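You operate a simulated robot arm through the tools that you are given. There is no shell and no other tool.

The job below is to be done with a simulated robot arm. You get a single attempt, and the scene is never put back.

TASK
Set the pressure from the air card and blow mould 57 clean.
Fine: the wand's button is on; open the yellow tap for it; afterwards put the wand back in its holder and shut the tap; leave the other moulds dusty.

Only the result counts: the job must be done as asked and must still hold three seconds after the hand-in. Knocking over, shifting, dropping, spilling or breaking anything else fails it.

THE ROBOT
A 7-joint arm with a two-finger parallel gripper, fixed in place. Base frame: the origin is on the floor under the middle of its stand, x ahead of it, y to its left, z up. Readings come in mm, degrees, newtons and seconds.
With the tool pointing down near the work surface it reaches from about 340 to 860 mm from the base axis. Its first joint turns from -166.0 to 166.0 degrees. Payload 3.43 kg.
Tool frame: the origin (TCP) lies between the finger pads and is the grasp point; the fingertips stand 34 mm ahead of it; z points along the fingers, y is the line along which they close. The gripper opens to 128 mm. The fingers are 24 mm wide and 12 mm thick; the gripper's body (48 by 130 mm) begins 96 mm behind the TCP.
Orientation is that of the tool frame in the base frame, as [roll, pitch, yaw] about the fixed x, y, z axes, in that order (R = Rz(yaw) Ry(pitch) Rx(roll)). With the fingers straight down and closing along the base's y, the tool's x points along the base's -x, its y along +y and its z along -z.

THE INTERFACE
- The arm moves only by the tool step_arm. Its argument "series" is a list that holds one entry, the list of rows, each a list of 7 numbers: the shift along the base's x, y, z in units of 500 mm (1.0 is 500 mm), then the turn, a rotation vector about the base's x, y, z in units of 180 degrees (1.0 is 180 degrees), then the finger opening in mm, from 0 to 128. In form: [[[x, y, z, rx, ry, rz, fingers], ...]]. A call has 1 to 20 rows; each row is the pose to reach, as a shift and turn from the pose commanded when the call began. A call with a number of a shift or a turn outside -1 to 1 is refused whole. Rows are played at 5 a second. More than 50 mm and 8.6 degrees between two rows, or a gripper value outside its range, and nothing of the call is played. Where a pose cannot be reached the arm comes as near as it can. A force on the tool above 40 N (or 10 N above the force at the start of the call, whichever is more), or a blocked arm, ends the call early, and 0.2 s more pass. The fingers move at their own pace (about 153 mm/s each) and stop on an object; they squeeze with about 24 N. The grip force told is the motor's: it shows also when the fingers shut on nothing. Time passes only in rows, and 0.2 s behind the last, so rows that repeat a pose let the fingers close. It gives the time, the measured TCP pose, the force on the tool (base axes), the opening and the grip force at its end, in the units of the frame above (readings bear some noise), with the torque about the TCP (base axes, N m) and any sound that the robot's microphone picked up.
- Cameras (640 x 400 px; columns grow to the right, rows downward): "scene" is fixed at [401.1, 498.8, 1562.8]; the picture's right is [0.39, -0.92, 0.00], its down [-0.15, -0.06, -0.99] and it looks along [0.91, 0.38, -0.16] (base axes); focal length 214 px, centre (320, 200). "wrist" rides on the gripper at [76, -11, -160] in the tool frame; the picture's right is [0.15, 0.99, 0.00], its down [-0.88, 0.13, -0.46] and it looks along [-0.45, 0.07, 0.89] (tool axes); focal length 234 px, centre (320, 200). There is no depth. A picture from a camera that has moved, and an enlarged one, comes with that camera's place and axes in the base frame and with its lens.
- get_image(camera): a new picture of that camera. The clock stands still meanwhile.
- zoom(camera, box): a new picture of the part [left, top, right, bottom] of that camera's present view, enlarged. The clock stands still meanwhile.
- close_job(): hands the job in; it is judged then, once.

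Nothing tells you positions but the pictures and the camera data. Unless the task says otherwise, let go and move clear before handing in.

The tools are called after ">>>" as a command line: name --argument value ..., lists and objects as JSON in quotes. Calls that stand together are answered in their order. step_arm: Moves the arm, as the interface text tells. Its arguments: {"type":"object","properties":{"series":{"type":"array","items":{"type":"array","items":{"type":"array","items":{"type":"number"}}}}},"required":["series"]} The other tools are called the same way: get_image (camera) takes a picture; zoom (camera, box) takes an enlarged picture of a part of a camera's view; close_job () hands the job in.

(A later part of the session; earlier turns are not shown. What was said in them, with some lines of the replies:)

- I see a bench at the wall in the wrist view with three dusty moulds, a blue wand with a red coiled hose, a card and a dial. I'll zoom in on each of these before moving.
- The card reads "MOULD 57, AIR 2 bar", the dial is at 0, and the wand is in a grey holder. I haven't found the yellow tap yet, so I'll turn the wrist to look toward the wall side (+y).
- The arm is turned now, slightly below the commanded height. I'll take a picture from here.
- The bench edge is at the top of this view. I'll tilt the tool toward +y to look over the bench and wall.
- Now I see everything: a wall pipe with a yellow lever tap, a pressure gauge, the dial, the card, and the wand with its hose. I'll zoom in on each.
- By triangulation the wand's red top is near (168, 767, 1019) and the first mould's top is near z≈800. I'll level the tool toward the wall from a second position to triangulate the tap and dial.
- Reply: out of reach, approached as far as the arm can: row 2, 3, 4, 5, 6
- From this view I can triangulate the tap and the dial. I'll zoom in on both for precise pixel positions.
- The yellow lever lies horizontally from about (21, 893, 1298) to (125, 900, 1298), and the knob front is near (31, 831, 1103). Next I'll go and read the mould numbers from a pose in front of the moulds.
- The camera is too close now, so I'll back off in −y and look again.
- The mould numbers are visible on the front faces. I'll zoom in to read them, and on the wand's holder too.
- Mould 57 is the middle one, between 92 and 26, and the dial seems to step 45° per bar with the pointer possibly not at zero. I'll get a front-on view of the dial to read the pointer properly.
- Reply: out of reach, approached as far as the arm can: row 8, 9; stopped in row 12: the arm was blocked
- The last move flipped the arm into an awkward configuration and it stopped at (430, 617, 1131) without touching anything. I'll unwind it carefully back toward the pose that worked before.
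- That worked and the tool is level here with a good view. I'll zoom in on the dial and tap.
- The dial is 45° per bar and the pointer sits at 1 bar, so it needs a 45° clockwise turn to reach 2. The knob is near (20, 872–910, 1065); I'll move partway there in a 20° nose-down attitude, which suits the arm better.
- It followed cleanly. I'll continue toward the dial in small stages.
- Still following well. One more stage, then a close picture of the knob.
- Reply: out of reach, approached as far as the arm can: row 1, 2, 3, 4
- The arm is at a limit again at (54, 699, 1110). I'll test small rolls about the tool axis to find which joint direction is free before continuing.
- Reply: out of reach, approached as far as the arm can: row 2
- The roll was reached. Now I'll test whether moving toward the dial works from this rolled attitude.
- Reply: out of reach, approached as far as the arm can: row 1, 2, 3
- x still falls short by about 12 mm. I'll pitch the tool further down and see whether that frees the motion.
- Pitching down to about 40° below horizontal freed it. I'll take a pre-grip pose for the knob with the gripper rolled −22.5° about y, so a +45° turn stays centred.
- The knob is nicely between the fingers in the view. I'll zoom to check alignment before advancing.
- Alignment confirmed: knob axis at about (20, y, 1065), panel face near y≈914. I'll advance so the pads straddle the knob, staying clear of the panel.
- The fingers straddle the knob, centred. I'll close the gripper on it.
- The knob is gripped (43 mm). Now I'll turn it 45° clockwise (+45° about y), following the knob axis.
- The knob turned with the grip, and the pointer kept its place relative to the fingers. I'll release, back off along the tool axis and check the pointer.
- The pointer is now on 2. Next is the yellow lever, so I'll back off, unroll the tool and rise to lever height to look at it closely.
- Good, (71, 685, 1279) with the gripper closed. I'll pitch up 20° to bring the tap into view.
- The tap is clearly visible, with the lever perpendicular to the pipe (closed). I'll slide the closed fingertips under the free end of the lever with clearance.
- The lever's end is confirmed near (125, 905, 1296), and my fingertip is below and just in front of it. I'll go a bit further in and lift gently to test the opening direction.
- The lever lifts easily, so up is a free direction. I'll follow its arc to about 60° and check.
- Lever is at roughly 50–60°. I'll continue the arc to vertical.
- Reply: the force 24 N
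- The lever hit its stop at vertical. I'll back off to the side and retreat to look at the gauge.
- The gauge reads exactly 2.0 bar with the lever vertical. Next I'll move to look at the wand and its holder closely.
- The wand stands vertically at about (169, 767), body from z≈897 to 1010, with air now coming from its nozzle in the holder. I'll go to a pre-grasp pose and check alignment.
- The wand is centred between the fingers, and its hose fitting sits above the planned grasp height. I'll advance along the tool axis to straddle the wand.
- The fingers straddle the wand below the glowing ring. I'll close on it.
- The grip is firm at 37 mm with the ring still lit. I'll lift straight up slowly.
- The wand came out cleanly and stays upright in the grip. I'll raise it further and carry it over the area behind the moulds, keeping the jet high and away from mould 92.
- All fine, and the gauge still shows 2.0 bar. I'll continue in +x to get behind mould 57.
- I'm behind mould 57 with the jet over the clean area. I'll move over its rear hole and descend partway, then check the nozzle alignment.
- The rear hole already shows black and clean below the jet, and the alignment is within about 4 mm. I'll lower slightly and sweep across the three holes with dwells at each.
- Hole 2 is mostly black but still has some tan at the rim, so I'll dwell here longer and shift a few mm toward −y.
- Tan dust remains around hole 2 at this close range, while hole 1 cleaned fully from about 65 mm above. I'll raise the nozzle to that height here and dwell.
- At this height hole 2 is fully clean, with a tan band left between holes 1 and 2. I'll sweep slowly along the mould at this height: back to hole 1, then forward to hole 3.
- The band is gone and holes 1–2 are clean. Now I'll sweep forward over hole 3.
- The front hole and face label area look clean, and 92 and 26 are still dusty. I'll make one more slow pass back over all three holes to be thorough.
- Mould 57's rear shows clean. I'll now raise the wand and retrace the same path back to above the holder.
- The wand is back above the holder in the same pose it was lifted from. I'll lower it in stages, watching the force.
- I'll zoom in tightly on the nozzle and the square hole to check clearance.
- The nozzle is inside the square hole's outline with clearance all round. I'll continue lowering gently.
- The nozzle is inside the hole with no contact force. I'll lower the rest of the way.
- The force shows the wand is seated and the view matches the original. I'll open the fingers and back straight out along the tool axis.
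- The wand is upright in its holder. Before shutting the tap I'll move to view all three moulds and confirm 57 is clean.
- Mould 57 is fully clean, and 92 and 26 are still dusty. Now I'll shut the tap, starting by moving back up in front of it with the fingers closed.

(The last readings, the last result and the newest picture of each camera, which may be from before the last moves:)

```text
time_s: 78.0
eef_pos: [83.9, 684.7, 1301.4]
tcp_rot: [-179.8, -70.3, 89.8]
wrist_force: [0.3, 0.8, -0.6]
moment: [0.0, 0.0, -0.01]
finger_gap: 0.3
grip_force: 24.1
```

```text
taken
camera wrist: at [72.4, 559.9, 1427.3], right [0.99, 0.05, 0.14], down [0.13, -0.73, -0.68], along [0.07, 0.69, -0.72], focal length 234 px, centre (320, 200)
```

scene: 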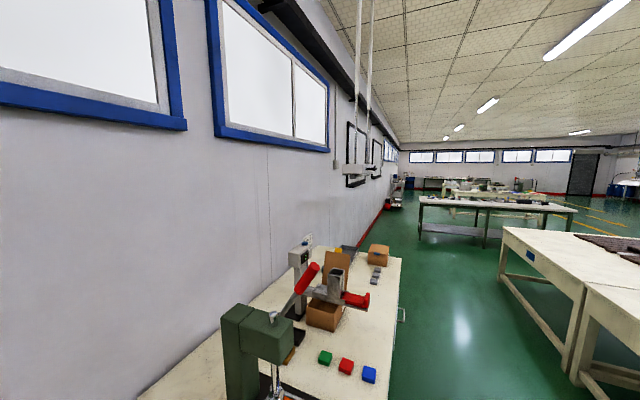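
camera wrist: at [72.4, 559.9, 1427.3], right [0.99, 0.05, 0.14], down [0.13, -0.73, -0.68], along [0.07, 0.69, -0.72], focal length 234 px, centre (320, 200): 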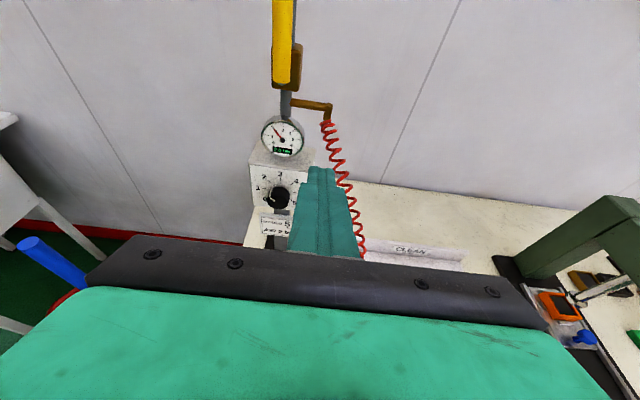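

I'm in front of the tap again. I'll move up and to the left (−x) side of the lever, still in front of it.

>>> step_arm --series '[[[-0.057, 0.03, 0.045, 0, 0, 0, 0], [-0.114, 0.06, 0.09, 0, 0, 0, 0], [-0.171, 0.09, 0.135, 0, 0, 0, 0], [-0.228, 0.12, 0.178, 0, 0, 0, 0], [-0.228, 0.12, 0.178, 0, 0, 0, 0]]]'

>>> get_image --camera "wrist"

```text
time_s: 79.2
eef_pos: [-28.2, 743.7, 1390.7]
tcp_rot: [-179.9, -70.2, 89.8]
wrist_force: [-0.2, -0.1, -0.3]
moment: [-0.01, 0.0, -0.02]
finger_gap: 0.1
grip_force: 24.3
```

```text
taken
camera wrist: at [-41.2, 619.7, 1516.8], right [0.99, 0.05, 0.14], down [0.13, -0.73, -0.67], along [0.07, 0.68, -0.73], focal length 234 px, centre (320, 200)
```

wrist: 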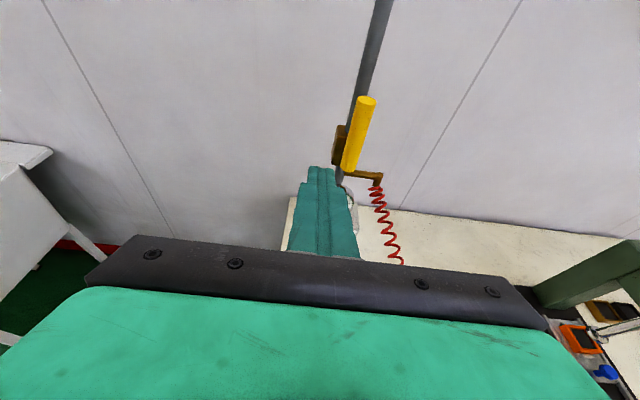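

Clear of the lever on its left. I'll advance so the fingertips sit beside the lever's upper end.

>>> step_arm --series '[[[0, 0.07, -0.005, 0, 0, 0, 0], [0, 0.14, -0.01, 0, 0, 0, 0], [0, 0.21, -0.015, 0, 0, 0, 0], [0, 0.285, -0.02, 0, 0, 0, 0], [0, 0.285, -0.02, 0, 0, 0, 0]]]'

>>> get_image --camera "wrist"

```text
time_s: 80.4
eef_pos: [-29.8, 886.8, 1380.8]
tcp_rot: [-179.8, -70.2, 89.9]
wrist_force: [-0.3, 0.7, 0.8]
moment: [0.01, 0.01, -0.01]
finger_gap: 0.2
grip_force: 23.8
```

```text
taken
camera wrist: at [-42.0, 761.8, 1506.7], right [0.99, 0.05, 0.14], down [0.13, -0.73, -0.67], along [0.07, 0.69, -0.73], focal length 234 px, centre (320, 200)
```

wrist: 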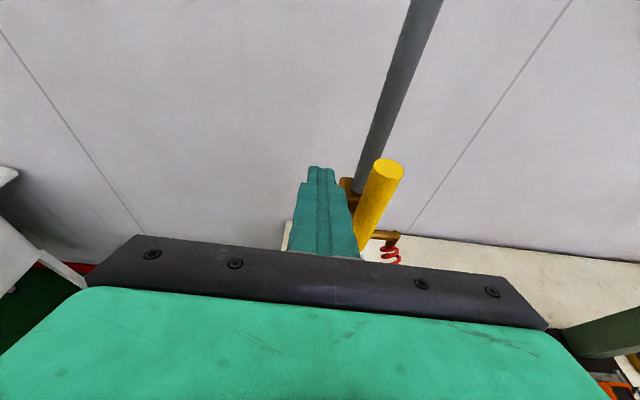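

The fingertips are beside the lever's upper end. I'll push it over along its arc to about 30° and look.

>>> step_arm --series '[[[0.025, 0.0, 0.001, 0, 0, 0, 0], [0.047, 0, 0.002, 0, 0, 0, 0], [0.066, 0, 0.007, 0, 0, 0, 0], [0.085, 0, 0.01, 0, 0, 0, 0], [0.107, 0, 0.01, 0, 0, 0, 0], [0.129, 0, 0.009, 0, 0, 0, 0], [0.15, 0, 0.003, 0, 0, 0, 0], [0.171, 0, -0.004, 0, 0, 0, 0], [0.191, 0, -0.016, 0, 0, 0, 0], [0.21, 0, -0.03, 0, 0, 0, 0], [0.21, 0, -0.03, 0, 0, 0, 0]]]'

>>> get_image --camera "wrist"

```text
time_s: 82.8
eef_pos: [72.5, 887.7, 1365.2]
tcp_rot: [-180.0, -70.2, 90.2]
wrist_force: [-0.3, -0.1, -0.8]
moment: [0.03, -0.04, -0.04]
finger_gap: 0.1
grip_force: 24.2
```

```text
taken
camera wrist: at [61.1, 762.0, 1491.2], right [0.99, 0.05, 0.14], down [0.13, -0.73, -0.67], along [0.07, 0.69, -0.73], focal length 234 px, centre (320, 200)
```

wrist: 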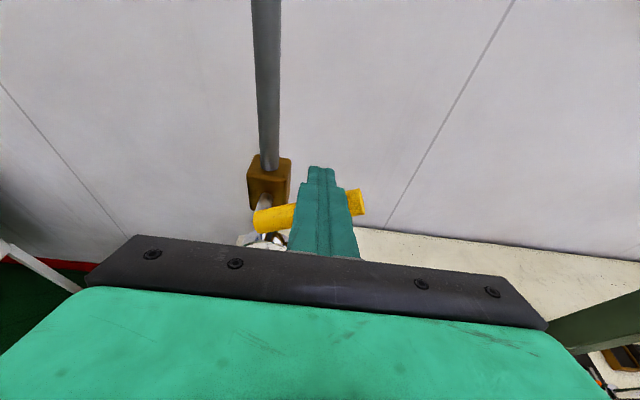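

The lever is coming over nicely. I'll push it on down to the horizontal stop.

>>> step_arm --series '[[[0.016, 0, -0.018, 0, 0, 0, 0], [0.031, 0, -0.036, 0, 0, 0, 0], [0.041, 0, -0.058, 0, 0, 0, 0], [0.051, 0, -0.078, 0, 0, 0, 0], [0.053, 0, -0.088, 0, 0, 0, 0], [0.054, 0, -0.096, 0, 0, 0, 0], [0.054, 0, -0.1, 0, 0, 0, 0]]]'

>>> get_image --camera "wrist"

```text
time_s: 84.3
eef_pos: [100.9, 887.1, 1326.5]
tcp_rot: [-179.9, -71.2, 90.1]
wrist_force: [-3.9, 5.5, 5.6]
moment: [0.22, 0.12, 0.07]
finger_gap: 0.1
grip_force: 24.2
stopped in row 7: the force on the tool passed its limit at 44 N (the readings are from after the stop); the commanded pose is now the measured one
```

```text
taken
camera wrist: at [89.9, 760.0, 1450.0], right [0.99, 0.05, 0.14], down [0.13, -0.72, -0.69], along [0.06, 0.7, -0.71], focal length 234 px, centre (320, 200)
```

wrist: 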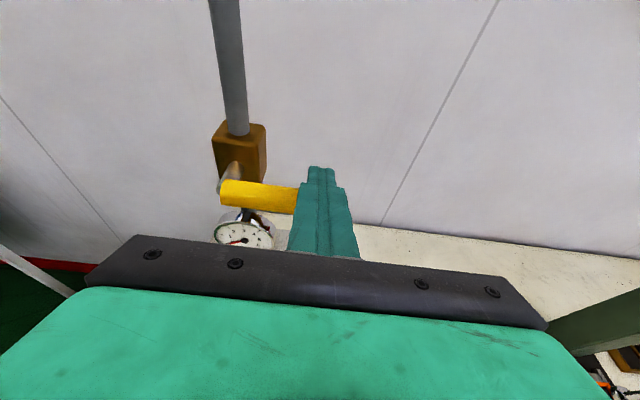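

The lever reached its closed stop. I'll lift off, retreat, and read the gauge.

>>> step_arm --series '[[[0, 0, 0.03, 0, 0, 0, 0], [0, 0, 0.06, 0, 0, 0, 0], [0, -0.07, 0.06, 0, 0, 0, 0], [0, -0.15, 0.06, 0, 0, 0, 0], [0, -0.23, 0.04, 0, 0, 0, 0], [0, -0.31, 0.0, 0, 0, 0, 0], [-0.03, -0.39, -0.03, 0, 0, 0, 0], [-0.03, -0.39, -0.05, 0, 0, 0, 0]]]'

>>> get_image --camera "wrist"

>>> zoom --camera "wrist" --box '[220, 10, 420, 170]'

```text
time_s: 86.1
eef_pos: [86.5, 691.9, 1299.3]
tcp_rot: [180.0, -71.1, 90.0]
wrist_force: [0.3, -0.4, -0.8]
moment: [0.0, -0.01, 0.03]
finger_gap: 0.2
grip_force: 24.3
```

```text
taken
camera wrist: at [74.7, 565.0, 1423.3], right [0.99, 0.05, 0.14], down [0.13, -0.72, -0.68], along [0.07, 0.69, -0.72], focal length 234 px, centre (320, 200)
```

wrist: 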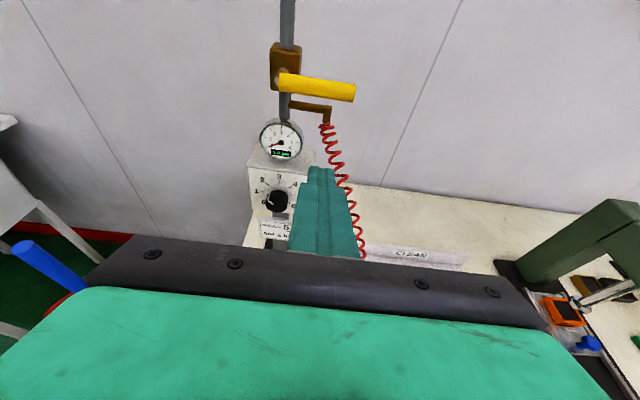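

```text
2.50 times, centred on (320, 90) of wrist
camera zoom: at [74.7, 565.0, 1423.3], right [0.99, 0.05, 0.14], down [0.13, -0.72, -0.68], along [0.07, 0.69, -0.72], focal length 585 px, centre (320, 475)
```

zoom: 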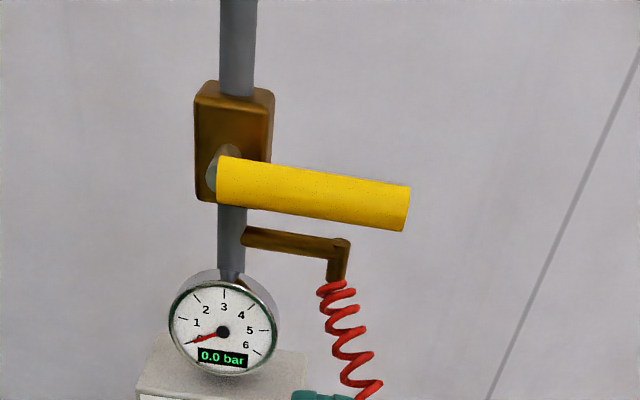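

The tap is shut and the gauge reads 0.0. I'll take a final look at the wand, dial and moulds from the earlier viewpoint.

>>> step_arm --series '[[[0.019, -0.033, -0.07, -0.014, 0, 0, 0], [0.04, -0.067, -0.14, -0.028, 0, 0, 0], [0.07, -0.1, -0.21, -0.043, 0, 0, 0], [0.1, -0.15, -0.28, -0.057, 0, 0, 30], [0.13, -0.2, -0.35, -0.071, 0, 0, 60], [0.16, -0.25, -0.42, -0.085, 0, 0, 90], [0.2, -0.3, -0.48, -0.1, 0, 0, 100], [0.25, -0.34, -0.52, -0.117, 0, 0, 100], [0.25, -0.34, -0.52, -0.117, 0, 0, 100]]]'

>>> get_image --camera "wrist"

>>> zoom --camera "wrist" --box '[220, 0, 420, 130]'

>>> zoom --camera "wrist" --box '[340, 80, 540, 230]'

```text
time_s: 88.1
eef_pos: [211.8, 522.0, 1040.7]
tcp_rot: [-179.9, -49.9, 90.0]
wrist_force: [0.1, 0.5, 0.1]
moment: [0.0, -0.02, 0.01]
finger_gap: 100.3
grip_force: 0.0
```

```text
taken
camera wrist: at [200.3, 448.8, 1201.7], right [0.99, 0.1, 0.11], down [0.13, -0.92, -0.38], along [0.07, 0.39, -0.92], focal length 234 px, centre (320, 200)
```

wrist: 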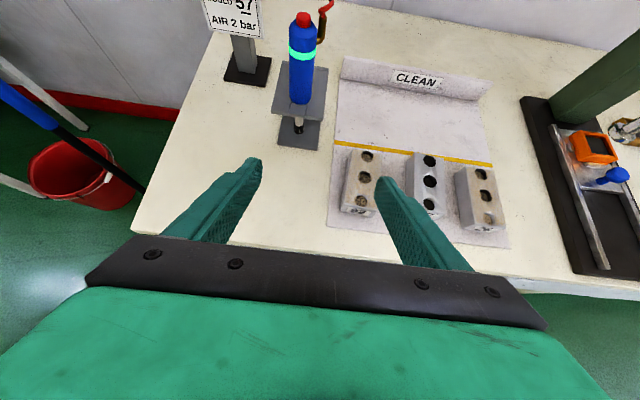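

```text
3.08 times, centred on (320, 65) of wrist
camera zoom: at [200.3, 448.8, 1201.7], right [0.99, 0.1, 0.11], down [0.13, -0.92, -0.38], along [0.07, 0.39, -0.92], focal length 720 px, centre (320, 615)
```

zoom: 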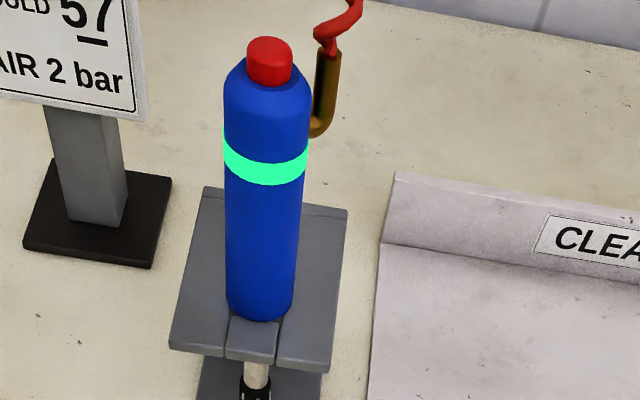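

```text
2.67 times, centred on (440, 155) of wrist
camera zoom: at [200.3, 448.8, 1201.7], right [0.99, 0.1, 0.11], down [0.13, -0.92, -0.38], along [0.07, 0.39, -0.92], focal length 624 px, centre (0, 320)
```

zoom: 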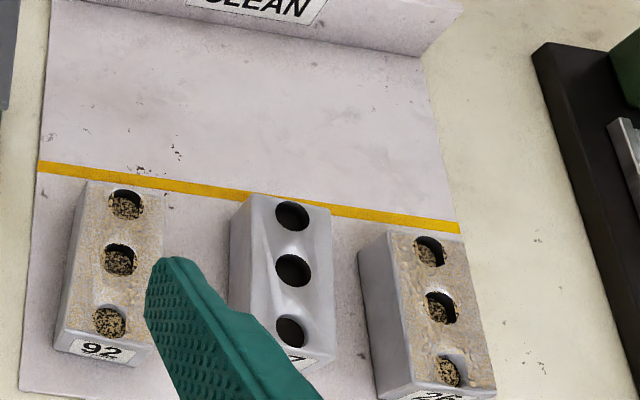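

Everything checks out. Mould 57 is clean in all three holes, while 92 and 26 are still dusty. The wand is seated in its holder with no jet, the tap is shut and the gauge is at 0.0. The dial was set to 2 bar, and the arm is clear, so I'm handing in.

>>> close_job

```text
The job is handed in.
```

Mould 57 is blown clean at 2 bar, the pressure on the air card, and the job is handed in; no verdict has come back yet.

- **Pressure:** the dial started at 1 bar, so I turned it to 2. The gauge read 2.0 bar with the tap open.
- **Moulds:** all three holes and the top of 57 came out clean. Moulds 92 and 26 were still dusty when I last looked.
- **Wand:** it is back upright in its holder, with no air coming from it.
- **Tap:** the yellow lever is back against its closed stop and the gauge reads 0.0. That last push briefly reached 44 N, just over the 40 N limit, and the arm stopped itself. The tap looked undamaged.

Early on, one arm move flipped into an awkward position and was blocked in mid-air. The force readings stayed near zero, so I don't think it touched anything. I saw nothing shifted or knocked over, and the gripper was open and clear at hand-in.
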